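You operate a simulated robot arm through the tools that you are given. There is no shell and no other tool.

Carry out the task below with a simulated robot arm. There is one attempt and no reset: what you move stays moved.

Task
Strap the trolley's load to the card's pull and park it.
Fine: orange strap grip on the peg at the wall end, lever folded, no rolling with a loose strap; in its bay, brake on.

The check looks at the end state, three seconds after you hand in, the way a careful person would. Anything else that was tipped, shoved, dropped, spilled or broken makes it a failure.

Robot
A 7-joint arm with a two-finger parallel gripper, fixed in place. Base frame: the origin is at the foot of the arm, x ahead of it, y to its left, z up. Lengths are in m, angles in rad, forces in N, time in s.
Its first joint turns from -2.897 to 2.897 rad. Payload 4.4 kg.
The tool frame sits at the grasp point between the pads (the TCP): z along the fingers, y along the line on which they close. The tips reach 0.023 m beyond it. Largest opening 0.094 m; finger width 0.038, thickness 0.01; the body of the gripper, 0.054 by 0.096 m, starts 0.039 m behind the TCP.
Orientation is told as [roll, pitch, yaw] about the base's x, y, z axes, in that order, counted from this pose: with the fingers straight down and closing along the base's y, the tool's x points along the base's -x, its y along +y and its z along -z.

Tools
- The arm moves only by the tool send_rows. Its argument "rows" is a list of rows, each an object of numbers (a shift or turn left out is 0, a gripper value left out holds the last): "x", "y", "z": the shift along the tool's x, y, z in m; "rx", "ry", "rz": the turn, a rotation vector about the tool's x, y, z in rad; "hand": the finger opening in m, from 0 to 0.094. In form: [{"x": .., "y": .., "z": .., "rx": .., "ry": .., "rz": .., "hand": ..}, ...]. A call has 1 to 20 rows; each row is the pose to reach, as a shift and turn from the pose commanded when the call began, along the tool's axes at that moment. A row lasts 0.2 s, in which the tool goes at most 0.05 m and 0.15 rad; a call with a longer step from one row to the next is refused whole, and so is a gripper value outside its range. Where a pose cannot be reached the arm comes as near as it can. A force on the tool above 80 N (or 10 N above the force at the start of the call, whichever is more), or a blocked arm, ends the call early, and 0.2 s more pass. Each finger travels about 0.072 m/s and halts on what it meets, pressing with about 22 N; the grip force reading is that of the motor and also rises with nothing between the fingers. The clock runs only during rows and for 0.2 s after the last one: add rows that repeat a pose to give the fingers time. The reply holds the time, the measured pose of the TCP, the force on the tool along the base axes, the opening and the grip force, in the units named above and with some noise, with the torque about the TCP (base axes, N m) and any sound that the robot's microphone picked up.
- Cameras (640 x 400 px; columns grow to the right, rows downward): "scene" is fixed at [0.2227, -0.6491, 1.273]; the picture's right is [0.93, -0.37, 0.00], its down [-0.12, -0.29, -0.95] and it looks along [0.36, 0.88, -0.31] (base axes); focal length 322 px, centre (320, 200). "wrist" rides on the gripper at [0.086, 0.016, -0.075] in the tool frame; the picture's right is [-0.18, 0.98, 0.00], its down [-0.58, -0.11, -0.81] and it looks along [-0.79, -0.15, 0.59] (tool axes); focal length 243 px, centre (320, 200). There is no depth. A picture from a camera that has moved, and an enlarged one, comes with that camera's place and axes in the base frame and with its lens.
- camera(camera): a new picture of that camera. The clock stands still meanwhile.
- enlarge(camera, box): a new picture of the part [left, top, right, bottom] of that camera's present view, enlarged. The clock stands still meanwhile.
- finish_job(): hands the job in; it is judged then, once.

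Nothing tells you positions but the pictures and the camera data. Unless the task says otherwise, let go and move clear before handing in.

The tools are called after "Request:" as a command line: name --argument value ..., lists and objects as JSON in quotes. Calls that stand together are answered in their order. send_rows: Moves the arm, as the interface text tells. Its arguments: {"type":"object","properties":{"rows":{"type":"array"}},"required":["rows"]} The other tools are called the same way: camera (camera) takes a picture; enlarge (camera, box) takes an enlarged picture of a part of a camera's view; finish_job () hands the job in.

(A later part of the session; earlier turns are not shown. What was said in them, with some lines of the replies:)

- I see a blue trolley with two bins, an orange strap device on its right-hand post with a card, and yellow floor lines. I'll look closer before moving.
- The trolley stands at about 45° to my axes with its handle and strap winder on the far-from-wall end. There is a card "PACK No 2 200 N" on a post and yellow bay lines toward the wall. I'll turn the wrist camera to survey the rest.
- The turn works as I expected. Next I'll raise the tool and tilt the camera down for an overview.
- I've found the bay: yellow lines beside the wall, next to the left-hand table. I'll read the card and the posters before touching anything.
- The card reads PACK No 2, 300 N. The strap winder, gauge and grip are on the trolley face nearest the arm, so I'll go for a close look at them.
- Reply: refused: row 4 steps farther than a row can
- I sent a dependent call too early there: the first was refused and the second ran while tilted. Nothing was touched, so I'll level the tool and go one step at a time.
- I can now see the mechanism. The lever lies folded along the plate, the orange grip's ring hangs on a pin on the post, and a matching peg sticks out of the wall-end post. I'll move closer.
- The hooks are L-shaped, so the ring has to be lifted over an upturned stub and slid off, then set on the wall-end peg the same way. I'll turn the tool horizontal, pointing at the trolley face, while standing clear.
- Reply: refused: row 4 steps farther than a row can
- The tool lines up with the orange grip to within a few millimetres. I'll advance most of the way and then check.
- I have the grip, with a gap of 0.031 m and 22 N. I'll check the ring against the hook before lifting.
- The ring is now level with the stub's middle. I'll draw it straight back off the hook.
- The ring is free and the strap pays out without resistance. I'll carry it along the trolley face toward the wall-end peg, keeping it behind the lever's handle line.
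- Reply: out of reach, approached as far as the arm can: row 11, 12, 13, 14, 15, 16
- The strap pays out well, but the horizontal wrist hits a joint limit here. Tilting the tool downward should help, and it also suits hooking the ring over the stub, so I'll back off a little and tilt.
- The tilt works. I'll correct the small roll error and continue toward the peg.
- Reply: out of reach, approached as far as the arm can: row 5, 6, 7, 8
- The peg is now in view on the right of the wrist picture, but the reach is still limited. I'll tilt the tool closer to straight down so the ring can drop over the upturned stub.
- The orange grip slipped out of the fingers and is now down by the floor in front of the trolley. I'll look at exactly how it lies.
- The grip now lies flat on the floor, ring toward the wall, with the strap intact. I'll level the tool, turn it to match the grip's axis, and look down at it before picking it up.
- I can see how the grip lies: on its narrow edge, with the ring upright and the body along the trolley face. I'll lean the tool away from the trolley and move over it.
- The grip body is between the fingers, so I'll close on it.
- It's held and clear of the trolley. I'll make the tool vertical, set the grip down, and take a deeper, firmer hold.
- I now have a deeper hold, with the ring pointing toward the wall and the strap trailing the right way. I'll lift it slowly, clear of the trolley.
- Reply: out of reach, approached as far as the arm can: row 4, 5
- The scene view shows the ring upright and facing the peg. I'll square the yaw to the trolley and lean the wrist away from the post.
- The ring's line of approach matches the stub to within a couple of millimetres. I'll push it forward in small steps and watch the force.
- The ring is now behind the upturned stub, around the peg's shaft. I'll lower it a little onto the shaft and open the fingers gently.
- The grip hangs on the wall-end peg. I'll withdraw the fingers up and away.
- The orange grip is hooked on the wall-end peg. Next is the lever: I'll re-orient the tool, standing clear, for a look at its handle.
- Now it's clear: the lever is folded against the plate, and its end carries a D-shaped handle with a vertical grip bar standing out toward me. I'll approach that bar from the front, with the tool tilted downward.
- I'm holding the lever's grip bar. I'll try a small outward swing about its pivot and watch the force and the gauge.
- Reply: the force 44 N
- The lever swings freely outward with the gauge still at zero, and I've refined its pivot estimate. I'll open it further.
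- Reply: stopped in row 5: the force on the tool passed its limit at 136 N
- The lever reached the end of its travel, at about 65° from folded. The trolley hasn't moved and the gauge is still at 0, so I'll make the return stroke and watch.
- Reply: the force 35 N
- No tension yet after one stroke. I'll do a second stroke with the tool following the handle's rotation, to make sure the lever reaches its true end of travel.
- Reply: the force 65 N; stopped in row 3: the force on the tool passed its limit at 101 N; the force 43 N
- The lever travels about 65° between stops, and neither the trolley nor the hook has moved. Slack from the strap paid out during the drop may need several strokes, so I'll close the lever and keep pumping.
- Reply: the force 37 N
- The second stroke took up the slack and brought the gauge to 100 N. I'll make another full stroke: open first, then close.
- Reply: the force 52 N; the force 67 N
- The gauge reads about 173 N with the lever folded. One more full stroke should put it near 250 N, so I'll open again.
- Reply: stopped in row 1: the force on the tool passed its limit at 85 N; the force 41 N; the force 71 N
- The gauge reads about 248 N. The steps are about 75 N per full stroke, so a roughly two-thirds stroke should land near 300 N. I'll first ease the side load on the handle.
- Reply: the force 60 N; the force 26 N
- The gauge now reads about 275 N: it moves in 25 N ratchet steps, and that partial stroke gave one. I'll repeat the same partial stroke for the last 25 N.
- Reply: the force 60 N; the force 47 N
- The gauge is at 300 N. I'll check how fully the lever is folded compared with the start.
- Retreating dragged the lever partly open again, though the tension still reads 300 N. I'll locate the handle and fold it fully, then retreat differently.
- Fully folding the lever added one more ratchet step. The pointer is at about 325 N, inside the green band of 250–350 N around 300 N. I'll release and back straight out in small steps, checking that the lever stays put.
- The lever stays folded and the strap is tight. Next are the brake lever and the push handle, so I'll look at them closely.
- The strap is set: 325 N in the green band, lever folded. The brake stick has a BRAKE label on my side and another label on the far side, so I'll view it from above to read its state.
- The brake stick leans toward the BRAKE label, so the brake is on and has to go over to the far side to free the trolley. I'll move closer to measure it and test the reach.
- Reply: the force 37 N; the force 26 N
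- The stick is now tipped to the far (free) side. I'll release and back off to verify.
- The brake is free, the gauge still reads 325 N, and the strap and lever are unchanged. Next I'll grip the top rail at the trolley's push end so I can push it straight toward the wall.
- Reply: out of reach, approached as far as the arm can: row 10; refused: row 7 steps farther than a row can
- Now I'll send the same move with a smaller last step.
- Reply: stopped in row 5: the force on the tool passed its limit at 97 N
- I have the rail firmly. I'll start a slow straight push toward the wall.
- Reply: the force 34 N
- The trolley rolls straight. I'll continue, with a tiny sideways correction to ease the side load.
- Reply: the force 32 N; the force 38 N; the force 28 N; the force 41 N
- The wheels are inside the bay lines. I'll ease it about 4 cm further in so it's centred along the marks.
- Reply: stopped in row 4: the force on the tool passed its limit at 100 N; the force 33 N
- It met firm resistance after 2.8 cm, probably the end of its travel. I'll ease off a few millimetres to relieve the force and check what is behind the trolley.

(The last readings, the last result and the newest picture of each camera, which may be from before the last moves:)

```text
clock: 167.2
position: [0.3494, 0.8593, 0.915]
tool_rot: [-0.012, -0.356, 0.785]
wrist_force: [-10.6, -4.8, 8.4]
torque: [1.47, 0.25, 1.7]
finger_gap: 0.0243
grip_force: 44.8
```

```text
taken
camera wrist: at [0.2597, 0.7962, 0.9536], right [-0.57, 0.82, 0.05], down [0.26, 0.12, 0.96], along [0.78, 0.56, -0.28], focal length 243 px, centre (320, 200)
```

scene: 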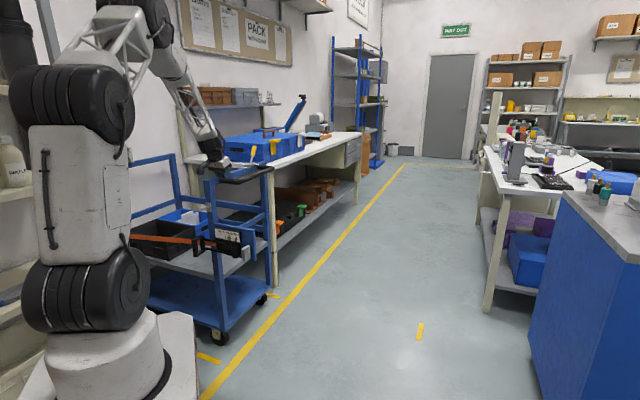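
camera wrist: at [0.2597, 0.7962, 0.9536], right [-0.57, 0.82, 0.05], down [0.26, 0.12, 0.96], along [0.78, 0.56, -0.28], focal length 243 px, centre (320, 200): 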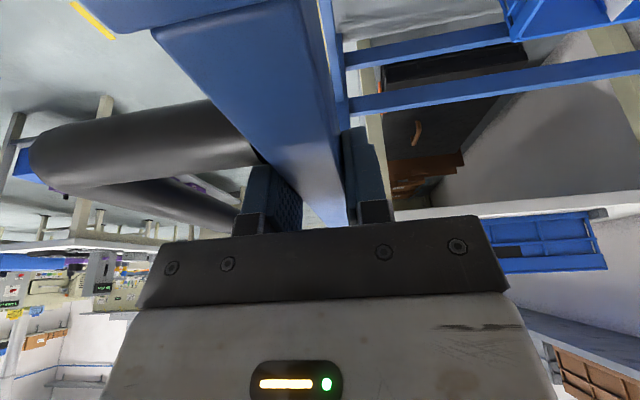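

The trolley is in its bay. I'll release the rail and rise clear, then set the brake.

Request:
send_rows --rows '[{"hand": 0.035}, {"hand": 0.05}, {"hand": 0.055}, {"hand": 0.055}]'

Request:
send_rows --rows '[{"x": -0.01, "z": -0.028}, {"x": -0.021, "z": -0.056}, {"x": -0.035, "z": -0.094}, {"x": -0.05, "z": -0.135}, {"x": -0.065, "z": -0.176}, {"x": -0.0836, "z": -0.222}, {"x": -0.0836, "z": -0.222}]'

Request:
camera --camera "scene"

Request:
camera --camera "wrist"

```text
clock: 168.2
position: [0.3481, 0.8582, 0.9146]
tool_rot: [-0.014, -0.354, 0.783]
wrist_force: [0.0, 0.7, 0.6]
torque: [-0.01, -0.03, 0.01]
finger_gap: 0.055
grip_force: 0.1
```

```text
clock: 169.8
position: [0.3494, 0.863, 1.142]
tool_rot: [-0.02, -0.345, 0.783]
wrist_force: [0.5, -0.5, 0.8]
torque: [0.0, 0.03, -0.01]
finger_gap: 0.0552
grip_force: 0.0
```

```text
taken
```

scene: 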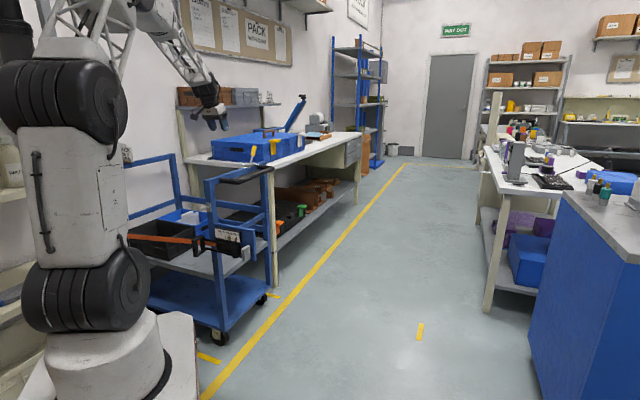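

```text
taken
camera wrist: at [0.2598, 0.7995, 1.1805], right [-0.57, 0.82, 0.05], down [0.26, 0.13, 0.96], along [0.78, 0.55, -0.29], focal length 243 px, centre (320, 200)
```

wrist: 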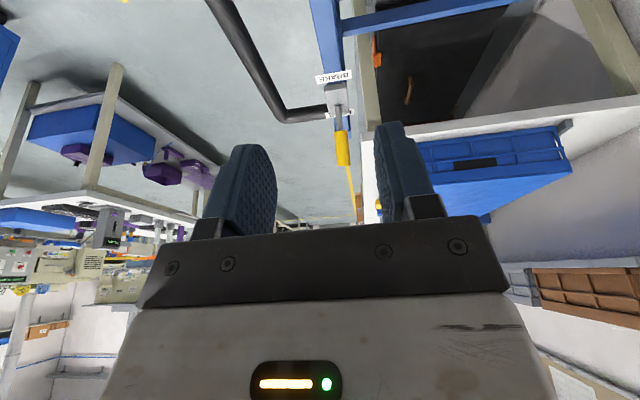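

Request:
enlarge --camera "wrist" --box '[300, 60, 380, 180]'

Request:
enlarge --camera "scene" --box '[190, 130, 290, 230]'

```text
3.33 times, centred on (340, 120) of wrist
camera zoom: at [0.2598, 0.7995, 1.1805], right [-0.57, 0.82, 0.05], down [0.26, 0.13, 0.96], along [0.78, 0.55, -0.29], focal length 809 px, centre (253, 467)
```

zoom: 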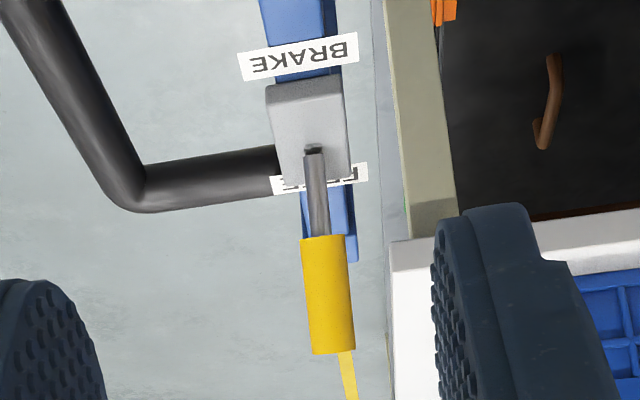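

```text
4.00 times, centred on (240, 180) of scene
camera zoom: at [0.2227, -0.6491, 1.273], right [0.93, -0.37, 0.0], down [-0.12, -0.29, -0.95], along [0.36, 0.88, -0.31], focal length 1289 px, centre (640, 280)
```

zoom: 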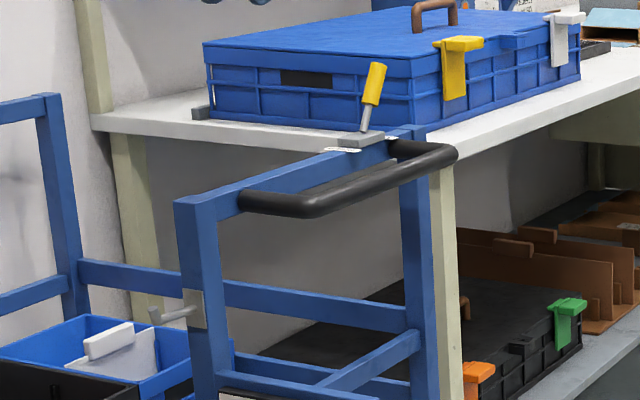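

Request:
send_rows --rows '[{"x": 0.03, "z": -0.02}, {"x": 0.065, "z": -0.04, "rx": 0.03, "rz": 0.085}, {"x": 0.1, "z": -0.06, "rx": 0.06, "rz": 0.17}, {"x": 0.131, "z": -0.079, "rx": 0.09, "rz": 0.255}, {"x": 0.131, "z": -0.079, "rx": 0.1228, "rz": 0.3416}, {"x": 0.131, "z": -0.079, "rx": 0.1228, "rz": 0.3416}]'

```text
clock: 170.7
position: [0.2787, 0.7917, 1.0165]
tool_rot: [-0.146, -0.215, 0.583]
wrist_force: [0.2, 0.7, -0.6]
torque: [-0.01, 0.06, 0.04]
finger_gap: 0.0549
grip_force: 0.1
stopped in row 4: the arm was blocked; the commanded pose is now the measured one
```

Request:
camera --camera "scene"

Request:
camera --camera "wrist"

Request:
enlarge --camera "scene" --box '[0, 0, 320, 200]'

```text
taken
```

scene: 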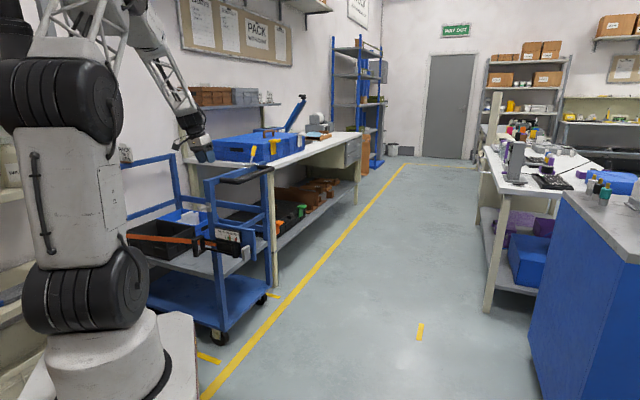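

```text
taken
camera wrist: at [0.1793, 0.7586, 1.0665], right [-0.36, 0.93, -0.1], down [0.32, 0.23, 0.92], along [0.88, 0.3, -0.38], focal length 243 px, centre (320, 200)
```

wrist: 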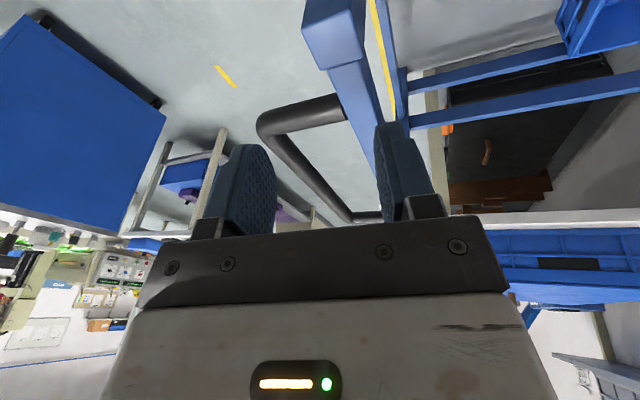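

```text
2.00 times, centred on (160, 100) of scene
camera zoom: at [0.2227, -0.6491, 1.273], right [0.93, -0.37, 0.0], down [-0.12, -0.29, -0.95], along [0.36, 0.88, -0.31], focal length 645 px, centre (640, 400)
```

zoom: 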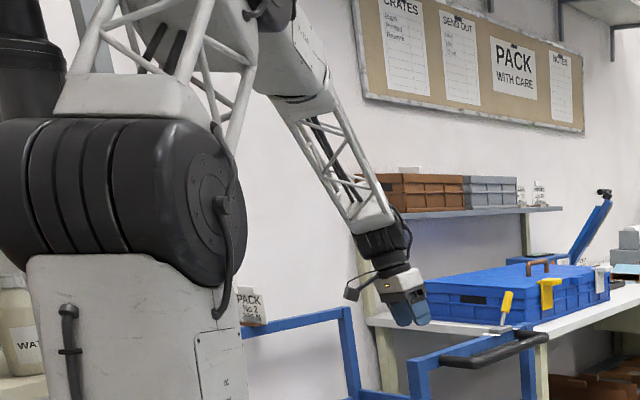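

The arm jammed at a joint limit with that heading, clear of the trolley. I'll return to the last good pose and use a steeper approach to the brake stick instead.

Request:
send_rows --rows '[{"x": -0.02, "z": -0.03}, {"x": -0.045, "z": -0.055, "rx": -0.05, "ry": -0.04, "rz": -0.05}, {"x": -0.07, "z": -0.075, "rx": -0.1, "ry": -0.075, "rz": -0.1}, {"x": -0.1, "z": -0.09, "rx": -0.145, "ry": -0.11, "rz": -0.15}, {"x": -0.1227, "y": 0.002, "z": -0.1003, "rx": -0.189, "ry": -0.145, "rz": -0.195}, {"x": -0.1227, "y": 0.002, "z": -0.1003, "rx": -0.189, "ry": -0.145, "rz": -0.195}]'

Request:
camera --camera "scene"

```text
clock: 172.1
position: [0.3469, 0.8588, 1.1479]
tool_rot: [-0.012, -0.352, 0.799]
wrist_force: [-0.2, -0.1, 0.1]
torque: [0.02, 0.03, 0.02]
finger_gap: 0.0551
grip_force: 0.0
```

```text
taken
```

scene: 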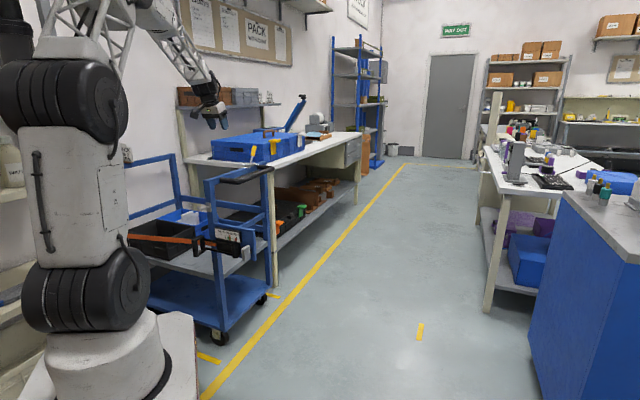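

Request:
send_rows --rows '[{"ry": -0.12, "rx": -0.012}, {"ry": -0.24, "rx": -0.012}, {"ry": -0.36, "rx": -0.012}, {"ry": -0.48, "rx": -0.012}, {"ry": -0.556, "rx": -0.012}, {"ry": -0.556, "rx": -0.012}]'

Request:
camera --camera "wrist"

```text
clock: 173.7
position: [0.3641, 0.8623, 1.0612]
tool_rot: [-0.065, -0.824, 0.836]
wrist_force: [0.2, 0.4, -0.4]
torque: [-0.03, 0.03, -0.02]
finger_gap: 0.0548
grip_force: 0.1
stopped in row 6: the arm was blocked; the commanded pose is now the measured one
```

```text
taken
camera wrist: at [0.2722, 0.7929, 1.0462], right [-0.61, 0.78, 0.09], down [-0.09, -0.19, 0.98], along [0.78, 0.59, 0.19], focal length 243 px, centre (320, 200)
```

wrist: 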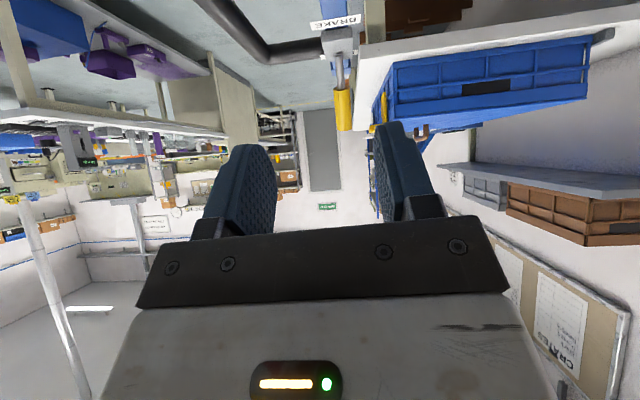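

Request:
camera --camera "scene"

Request:
enlarge --camera "scene" --box '[0, 0, 320, 200]'

```text
taken
```

scene: 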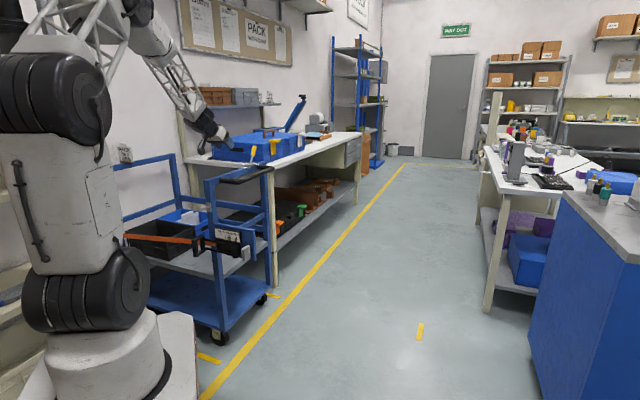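

```text
2.00 times, centred on (160, 100) of scene
camera zoom: at [0.2227, -0.6491, 1.273], right [0.93, -0.37, 0.0], down [-0.12, -0.29, -0.95], along [0.36, 0.88, -0.31], focal length 645 px, centre (640, 400)
```

zoom: 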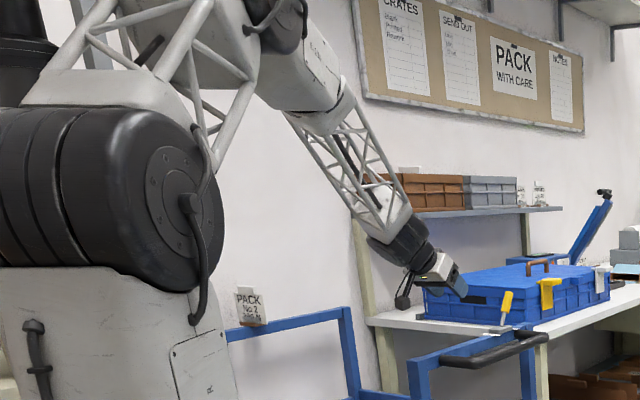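

Request:
send_rows --rows '[{"x": -0.02, "z": -0.018}, {"x": -0.04, "z": -0.037, "rx": -0.05, "rz": -0.03}, {"x": -0.0587, "z": -0.0543, "rx": -0.11, "rz": -0.07}, {"x": -0.0587, "z": -0.0543, "rx": -0.17, "rz": -0.12}, {"x": -0.0587, "z": -0.0543, "rx": -0.23, "rz": -0.165}, {"x": -0.0587, "z": -0.0543, "rx": -0.28, "rz": -0.2}, {"x": -0.0587, "z": -0.0543, "rx": -0.322, "rz": -0.238}, {"x": -0.0587, "z": -0.0543, "rx": -0.322, "rz": -0.238}]'

Request:
camera --camera "wrist"

Request:
camera --camera "scene"

```text
clock: 175.5
position: [0.3613, 0.866, 1.1391]
tool_rot: [0.004, -0.814, 1.184]
wrist_force: [-0.4, 0.1, 0.7]
torque: [0.02, -0.02, -0.05]
finger_gap: 0.0546
grip_force: 0.0
```

```text
taken
camera wrist: at [0.3034, 0.7665, 1.1249], right [-0.86, 0.49, 0.14], down [0.03, -0.21, 0.98], along [0.5, 0.85, 0.17], focal length 243 px, centre (320, 200)
```

wrist: 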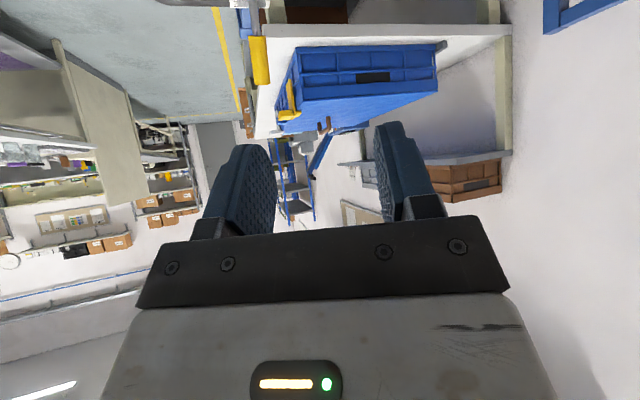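

```text
taken
```

scene: 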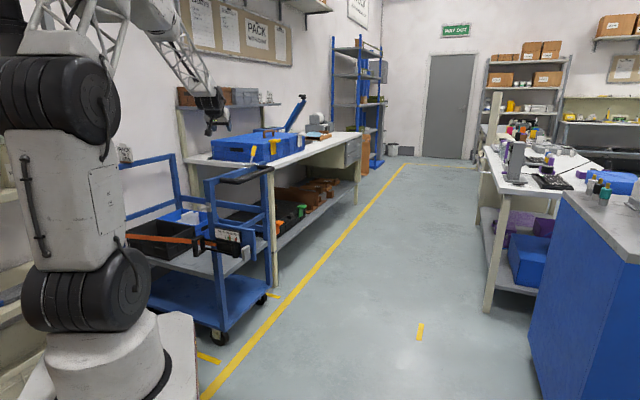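

That radial heading works well, and the knob is where I computed it. I'll line up and approach along the tool axis.

Request:
send_rows --rows '[{"x": -0.012, "y": -0.027}, {"x": -0.024, "y": -0.054}, {"x": -0.037, "y": -0.08}, {"x": -0.037, "y": -0.08, "z": 0.04}, {"x": -0.037, "y": -0.08, "z": 0.08}, {"x": -0.037, "y": -0.08, "z": 0.12}, {"x": -0.037, "y": -0.08, "z": 0.15}, {"x": -0.037, "y": -0.08, "z": 0.15}]'

Request:
camera --camera "wrist"

Request:
enlarge --camera "scene" --box '[180, 90, 300, 200]'

```text
clock: 177.3
position: [0.4842, 0.9592, 1.0738]
tool_rot: [0.002, -0.823, 1.185]
wrist_force: [0.0, -0.4, -0.4]
torque: [0.0, 0.02, 0.0]
finger_gap: 0.0548
grip_force: 0.1
```

```text
taken
camera wrist: at [0.4259, 0.8603, 1.059], right [-0.86, 0.48, 0.14], down [0.03, -0.22, 0.97], along [0.5, 0.85, 0.18], focal length 243 px, centre (320, 200)
```

wrist: 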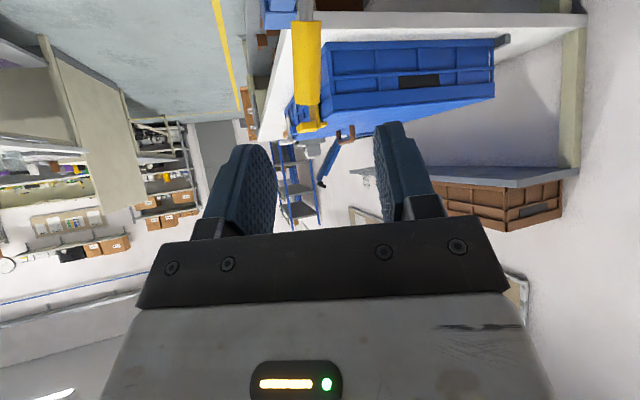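

```text
3.64 times, centred on (240, 145) of scene
camera zoom: at [0.2227, -0.6491, 1.273], right [0.93, -0.37, 0.0], down [-0.12, -0.29, -0.95], along [0.36, 0.88, -0.31], focal length 1172 px, centre (611, 400)
```

zoom: 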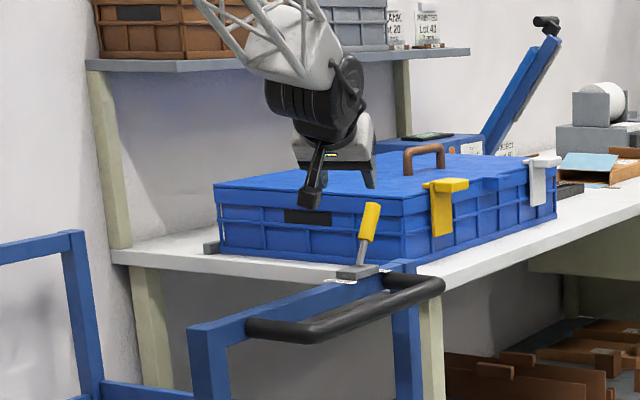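

Request:
send_rows --rows '[{"y": -0.01, "z": 0.02}, {"y": -0.01, "z": 0.045}, {"y": -0.01, "z": 0.06}, {"y": -0.01, "z": 0.06}]'

Request:
camera --camera "wrist"

Request:
enlarge --camera "scene" --box '[200, 110, 280, 180]'

```text
clock: 178.3
position: [0.5101, 0.9974, 1.0324]
tool_rot: [0.005, -0.823, 1.186]
wrist_force: [0.0, 0.3, -0.1]
torque: [-0.01, 0.01, 0.02]
finger_gap: 0.0552
grip_force: 0.1
```

```text
taken
camera wrist: at [0.4519, 0.8979, 1.018], right [-0.86, 0.48, 0.14], down [0.03, -0.22, 0.97], along [0.5, 0.85, 0.18], focal length 243 px, centre (320, 200)
```

wrist: 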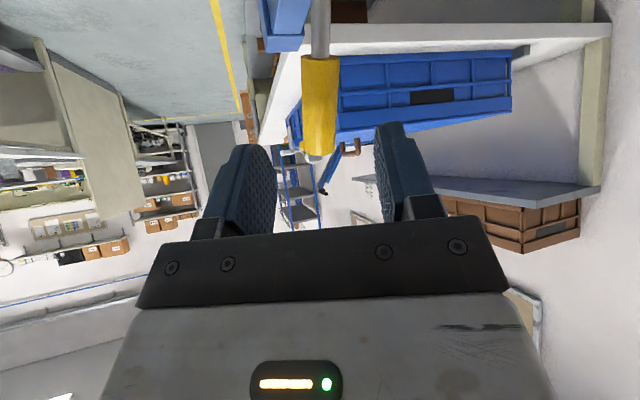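

```text
5.71 times, centred on (240, 145) of scene
camera zoom: at [0.2227, -0.6491, 1.273], right [0.93, -0.37, 0.0], down [-0.12, -0.29, -0.95], along [0.36, 0.88, -0.31], focal length 1842 px, centre (777, 514)
```

zoom: 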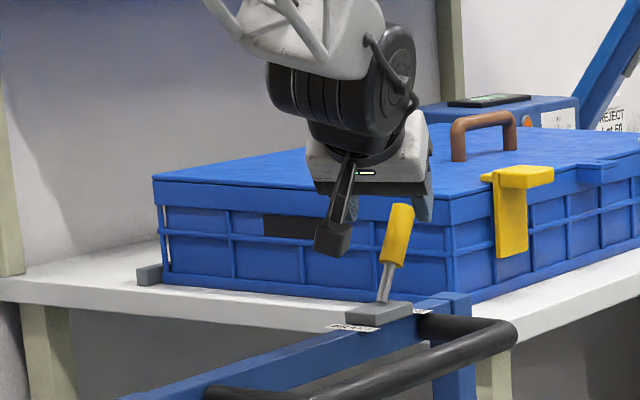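

Request:
send_rows --rows '[{"z": 0.015}, {"z": 0.03}, {"z": 0.042}, {"z": 0.042}]'

Request:
camera --camera "wrist"

Request:
enlarge --camera "scene" --box '[200, 110, 280, 180]'

```text
clock: 179.3
position: [0.5226, 1.0264, 1.0033]
tool_rot: [0.004, -0.823, 1.185]
wrist_force: [0.3, 0.1, 0.5]
torque: [-0.02, -0.02, 0.02]
finger_gap: 0.0549
grip_force: 0.1
```

```text
taken
camera wrist: at [0.4636, 0.927, 0.9898], right [-0.86, 0.48, 0.14], down [0.03, -0.22, 0.97], along [0.5, 0.85, 0.18], focal length 243 px, centre (320, 200)
```

wrist: 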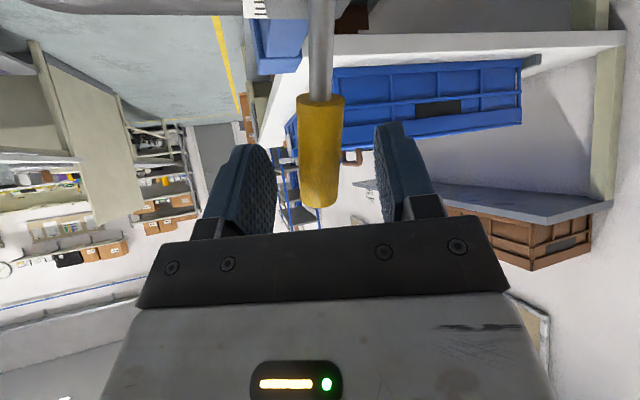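

```text
5.71 times, centred on (240, 145) of scene
camera zoom: at [0.2227, -0.6491, 1.273], right [0.93, -0.37, 0.0], down [-0.12, -0.29, -0.95], along [0.36, 0.88, -0.31], focal length 1842 px, centre (777, 514)
```

zoom: 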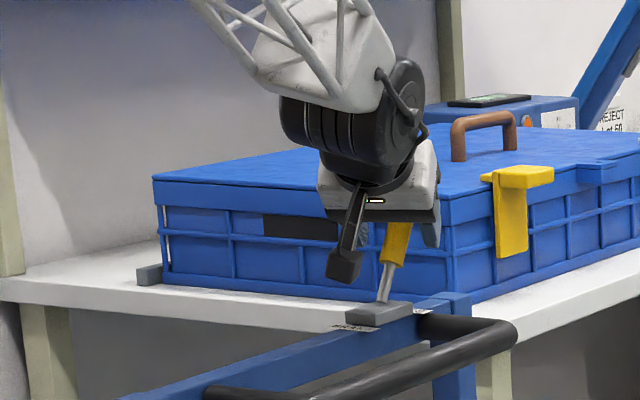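

Request:
send_rows --rows '[{"z": 0.008}, {"z": 0.013}, {"z": 0.013, "hand": 0.035}, {"z": 0.013, "hand": 0.02}, {"z": 0.013, "hand": 0.0}, {"z": 0.013, "hand": 0.0}]'

Request:
camera --camera "wrist"

```text
clock: 180.7
position: [0.5246, 1.0335, 0.9957]
tool_rot: [0.006, -0.824, 1.183]
wrist_force: [-4.0, -2.2, 2.4]
torque: [0.62, 1.15, -0.7]
finger_gap: 0.0271
grip_force: 45.2
```

```text
taken
camera wrist: at [0.4672, 0.9355, 0.9809], right [-0.86, 0.48, 0.14], down [0.03, -0.22, 0.97], along [0.5, 0.85, 0.18], focal length 243 px, centre (320, 200)
```

wrist: 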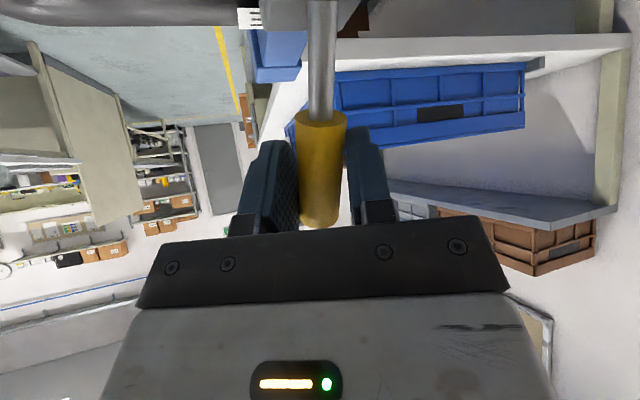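

I have the knob. I'll pull it back over to the BRAKE side.

Request:
send_rows --rows '[{"x": 0.0057, "y": 0.0058, "z": -0.0135}, {"x": 0.0133, "y": 0.0116, "z": -0.0254}, {"x": 0.0245, "y": 0.0174, "z": -0.0339}, {"x": 0.0376, "y": 0.0233, "z": -0.0406}, {"x": 0.0482, "y": 0.0271, "z": -0.0432}, {"x": 0.0482, "y": 0.0271, "z": -0.0432}]'

Request:
camera --camera "wrist"

Request:
enlarge --camera "scene" --box '[190, 110, 290, 200]'

```text
clock: 182.1
position: [0.4784, 0.9848, 0.9904]
tool_rot: [0.002, -0.827, 1.183]
wrist_force: [25.0, -21.6, 35.8]
torque: [0.46, -1.74, -0.83]
finger_gap: 0.0253
grip_force: 45.3
```

```text
taken
camera wrist: at [0.4193, 0.8853, 0.9767], right [-0.86, 0.48, 0.14], down [0.03, -0.23, 0.97], along [0.5, 0.85, 0.18], focal length 243 px, centre (320, 200)
```

wrist: 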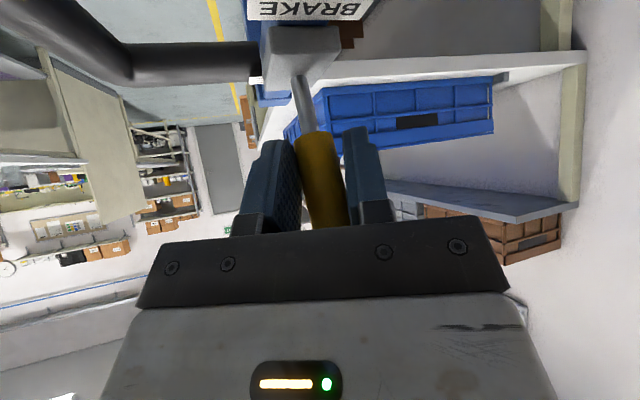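

```text
4.44 times, centred on (240, 155) of scene
camera zoom: at [0.2227, -0.6491, 1.273], right [0.93, -0.37, 0.0], down [-0.12, -0.29, -0.95], along [0.36, 0.88, -0.31], focal length 1432 px, centre (676, 400)
```

zoom: 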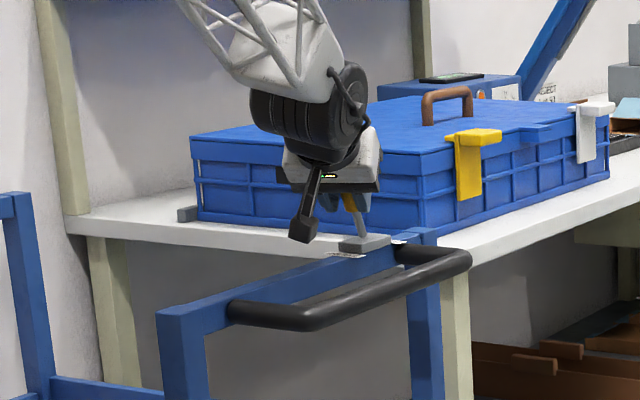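

Request:
send_rows --rows '[{"x": 0.004, "y": 0.001, "z": -0.006}, {"x": 0.0079, "y": 0.0038, "z": -0.0115}, {"x": 0.0079, "y": 0.0038, "z": -0.0115}]'

Request:
camera --camera "wrist"

```text
clock: 182.9
position: [0.4677, 0.9725, 0.9835]
tool_rot: [0.005, -0.815, 1.183]
wrist_force: [39.5, 7.6, -34.6]
torque: [-1.11, -0.5, -1.13]
finger_gap: 0.0275
grip_force: 45.4
```

```text
taken
camera wrist: at [0.4095, 0.8733, 0.9709], right [-0.86, 0.48, 0.14], down [0.03, -0.22, 0.98], along [0.5, 0.85, 0.17], focal length 243 px, centre (320, 200)
```

wrist: 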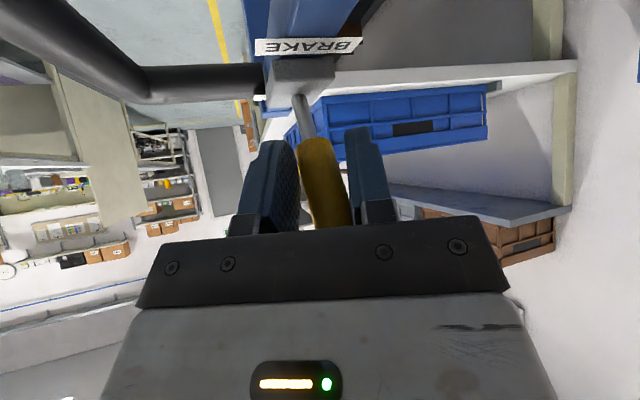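

Request:
send_rows --rows '[{"hand": 0.035}, {"hand": 0.05}, {"hand": 0.06}, {"hand": 0.06}]'

Request:
camera --camera "wrist"

Request:
send_rows --rows '[{"z": -0.025}, {"z": -0.05}, {"z": -0.08}, {"z": -0.115}, {"z": -0.15}, {"z": -0.15}]'

Request:
camera --camera "wrist"

Request:
enlarge --camera "scene" --box '[190, 110, 290, 200]'

```text
clock: 183.9
position: [0.4658, 0.973, 0.9901]
tool_rot: [0.006, -0.824, 1.187]
wrist_force: [0.5, 0.2, -0.2]
torque: [0.0, 0.01, -0.01]
finger_gap: 0.06
grip_force: 0.1
```

```text
taken
camera wrist: at [0.4094, 0.8749, 0.9769], right [-0.86, 0.48, 0.14], down [0.03, -0.22, 0.97], along [0.5, 0.85, 0.18], focal length 243 px, centre (320, 200)
```

wrist: 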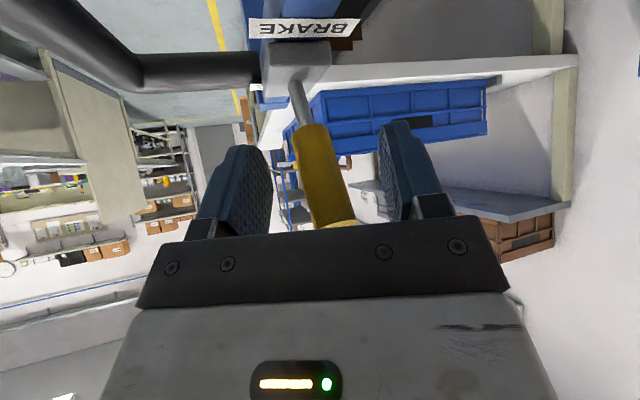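

```text
clock: 185.3
position: [0.4272, 0.8723, 1.0915]
tool_rot: [0.004, -0.824, 1.184]
wrist_force: [-0.4, 0.8, -0.1]
torque: [0.01, 0.0, 0.0]
finger_gap: 0.0598
grip_force: 0.0
```

```text
taken
camera wrist: at [0.3683, 0.773, 1.0776], right [-0.86, 0.48, 0.14], down [0.03, -0.22, 0.97], along [0.5, 0.85, 0.18], focal length 243 px, centre (320, 200)
```

wrist: 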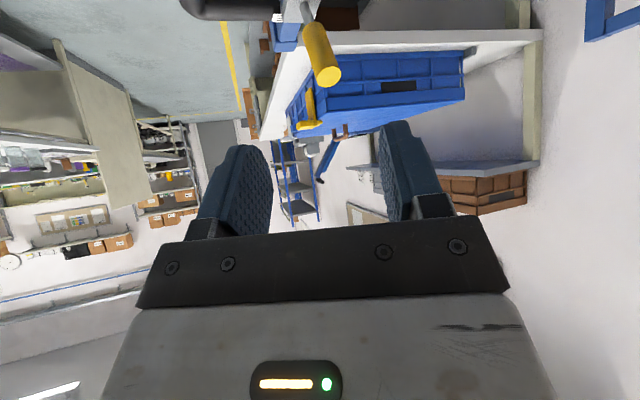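

```text
4.44 times, centred on (240, 155) of scene
camera zoom: at [0.2227, -0.6491, 1.273], right [0.93, -0.37, 0.0], down [-0.12, -0.29, -0.95], along [0.36, 0.88, -0.31], focal length 1432 px, centre (676, 400)
```

zoom: 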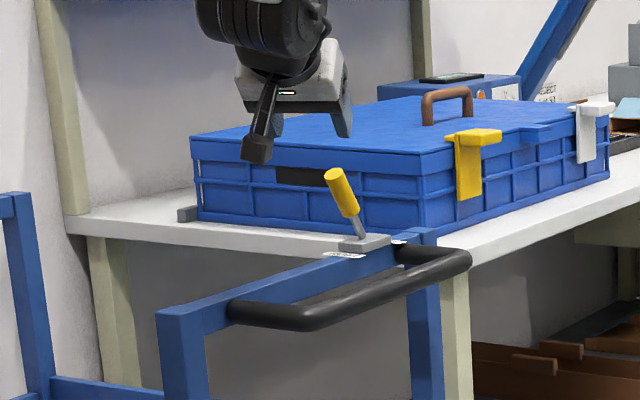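

The brake stick now leans to the BRAKE side. I'll move clear and do a full check.

Request:
send_rows --rows '[{"x": -0.02, "z": -0.04}, {"x": -0.04, "z": -0.08}, {"x": -0.06, "z": -0.12}, {"x": -0.07, "z": -0.16}, {"x": -0.07, "z": -0.2}, {"x": -0.07, "z": -0.2}]'

Request:
camera --camera "scene"

Request:
enlarge --camera "scene" --box '[110, 200, 280, 350]'

Request:
enlarge --camera "scene" --box '[190, 215, 270, 275]'

```text
clock: 186.7
position: [0.3883, 0.7784, 1.2826]
tool_rot: [0.004, -0.824, 1.186]
wrist_force: [0.0, -0.7, 0.5]
torque: [0.0, 0.01, 0.04]
finger_gap: 0.0603
grip_force: 0.0
```

```text
taken
```

scene: 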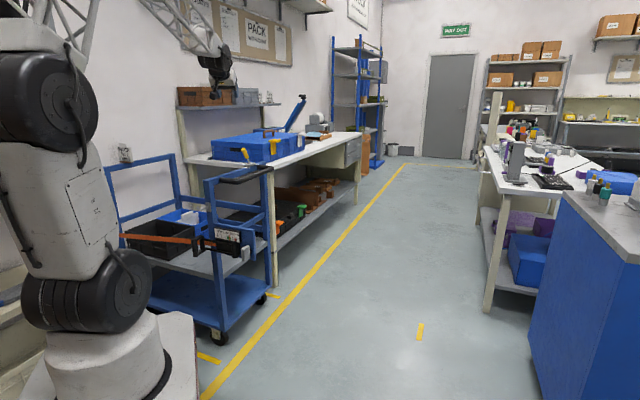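

```text
2.67 times, centred on (195, 275) of scene
camera zoom: at [0.2227, -0.6491, 1.273], right [0.93, -0.37, 0.0], down [-0.12, -0.29, -0.95], along [0.36, 0.88, -0.31], focal length 859 px, centre (653, 0)
```

zoom: 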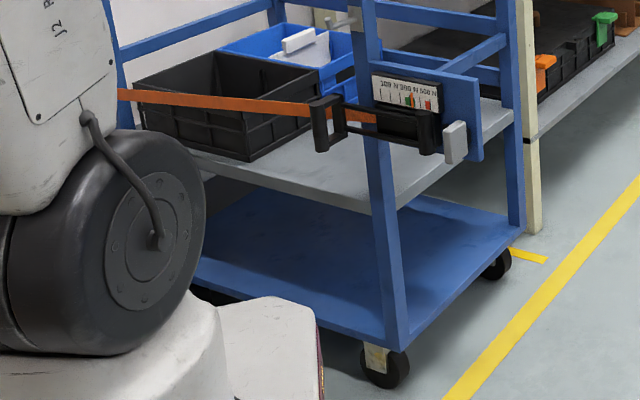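

```text
6.67 times, centred on (230, 245) of scene
camera zoom: at [0.2227, -0.6491, 1.273], right [0.93, -0.37, 0.0], down [-0.12, -0.29, -0.95], along [0.36, 0.88, -0.31], focal length 2148 px, centre (920, -100)
```

zoom: 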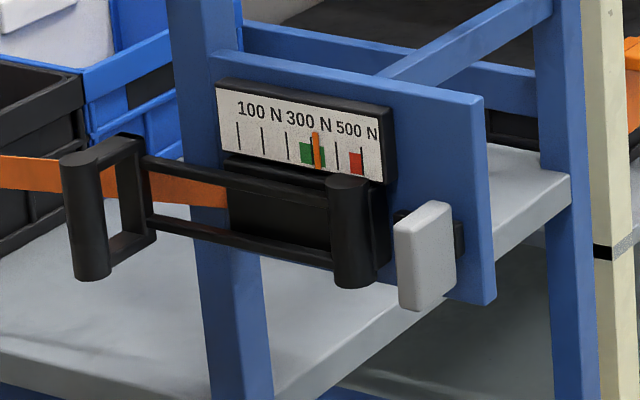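

The gauge, lever, brake and bay all look right. Last, I'll check the orange grip at the wall-end peg, which is hidden behind the arm in the scene view.

Request:
send_rows --rows '[{"ry": 0.12}, {"ry": 0.24}, {"ry": 0.36}, {"ry": 0.47}, {"ry": 0.47}]'

```text
clock: 187.9
position: [0.3892, 0.7785, 1.2803]
tool_rot: [0.003, -0.354, 1.186]
wrist_force: [0.1, 0.7, 0.5]
torque: [0.0, 0.01, 0.02]
finger_gap: 0.0599
grip_force: 0.0
```

Request:
send_rows --rows '[{"rx": -0.04, "rz": -0.11}, {"rx": -0.08, "rz": -0.22}, {"rx": -0.12, "rz": -0.33}, {"rx": -0.16, "rz": -0.44}, {"rx": -0.2, "rz": -0.55}, {"rx": -0.24, "rz": -0.66}, {"rx": -0.28, "rz": -0.77}, {"rx": -0.32, "rz": -0.88}, {"rx": -0.35, "rz": -0.96}, {"rx": -0.35, "rz": -0.96}]'

Request:
camera --camera "wrist"

Request:
camera --camera "scene"

```text
clock: 190.1
position: [0.3898, 0.7798, 1.2802]
tool_rot: [0.0, -0.353, 2.211]
wrist_force: [0.1, -0.6, 0.6]
torque: [-0.01, -0.01, 0.03]
finger_gap: 0.0599
grip_force: 0.1
```

```text
taken
camera wrist: at [0.4404, 0.6837, 1.3186], right [-0.89, -0.45, 0.06], down [-0.07, 0.28, 0.96], along [-0.45, 0.85, -0.28], focal length 243 px, centre (320, 200)
```

wrist: 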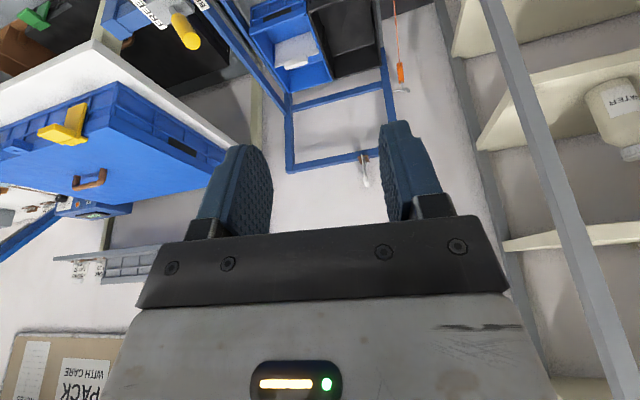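

```text
taken
```

scene: 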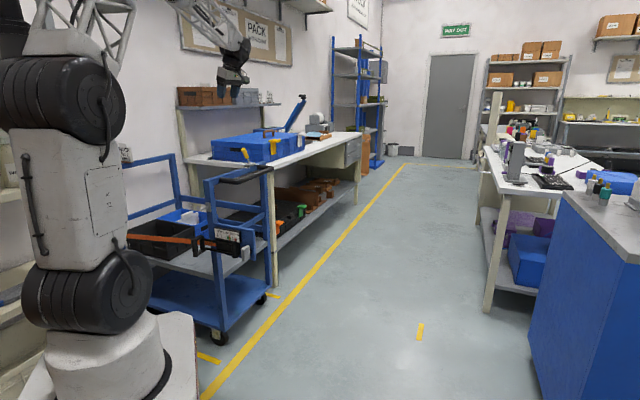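

Request:
enlarge --camera "wrist" --box '[350, 0, 450, 120]'

Request:
enlarge --camera "wrist" --box '[100, 0, 440, 210]'

```text
3.33 times, centred on (400, 60) of wrist
camera zoom: at [0.4404, 0.6837, 1.3186], right [-0.89, -0.45, 0.06], down [-0.07, 0.28, 0.96], along [-0.45, 0.85, -0.28], focal length 809 px, centre (53, 667)
```

zoom: 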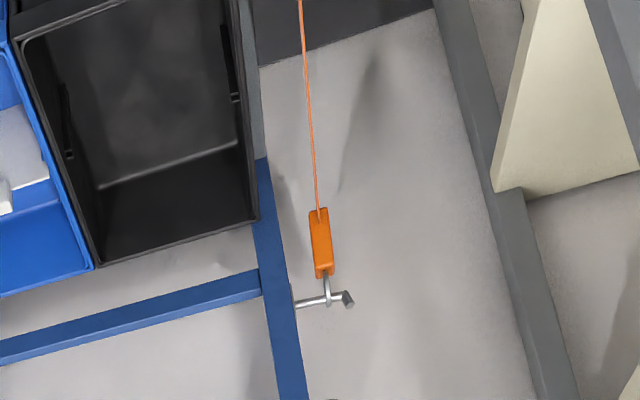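

```text
1.88 times, centred on (270, 105) of wrist
camera zoom: at [0.4404, 0.6837, 1.3186], right [-0.89, -0.45, 0.06], down [-0.07, 0.28, 0.96], along [-0.45, 0.85, -0.28], focal length 457 px, centre (414, 379)
```

zoom: 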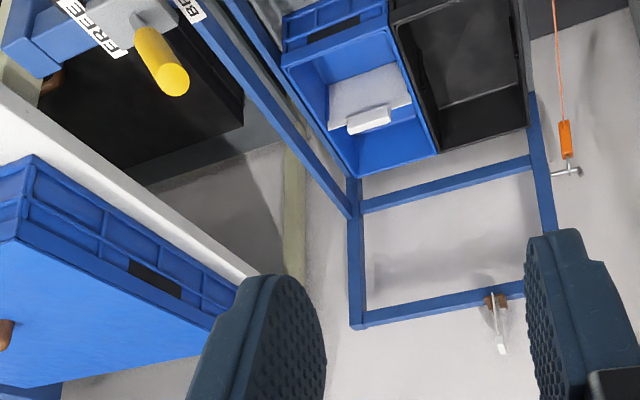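

Checks before handing in:
- **Grip:** the orange strap grip's ring is on the wall-end peg, behind the upturned stub.
- **Strap:** it's tight, reading about 325 N against the card's 300 N, inside the green band; the lever is folded.
- **Trolley:** it's in its bay with the brake stick on BRAKE.
- **Load:** the bins and card are in place, and the gripper is empty and clear.

I'm handing the job in.

Request:
finish_job

```text
The job is handed in.
```

The load is strapped and the trolley is parked in its bay with the brake on, but the strap reads about 325 N instead of the card's 300 N. I've handed the job in and haven't seen a result.

- **Strap pull:** the gauge moves in 25 N clicks. It read 300 N until I folded the lever fully home, which added one more click. The pointer is inside the green 250–350 N band, so I left it.
- **Grip:** the orange grip's ring is on the peg at the wall end. It slipped out of the gripper once on the way there and fell to the floor. I picked it up and hooked it on, and saw no damage.
- **Lever:** folded flat against the plate.
- **Rolling:** I released the brake only after the strap was tight, then pushed the trolley straight into the bay. Near the end it met firm resistance of about 100 N, so I backed off a few millimetres. I took that for the end of its travel, but couldn't see what it touched.
- **Parking:** the wheels I could see are inside the bay lines, and the brake stick leans to the BRAKE label.
- **Everything else:** the bins and the card looked undisturbed in the last pictures. The gripper was empty and clear.
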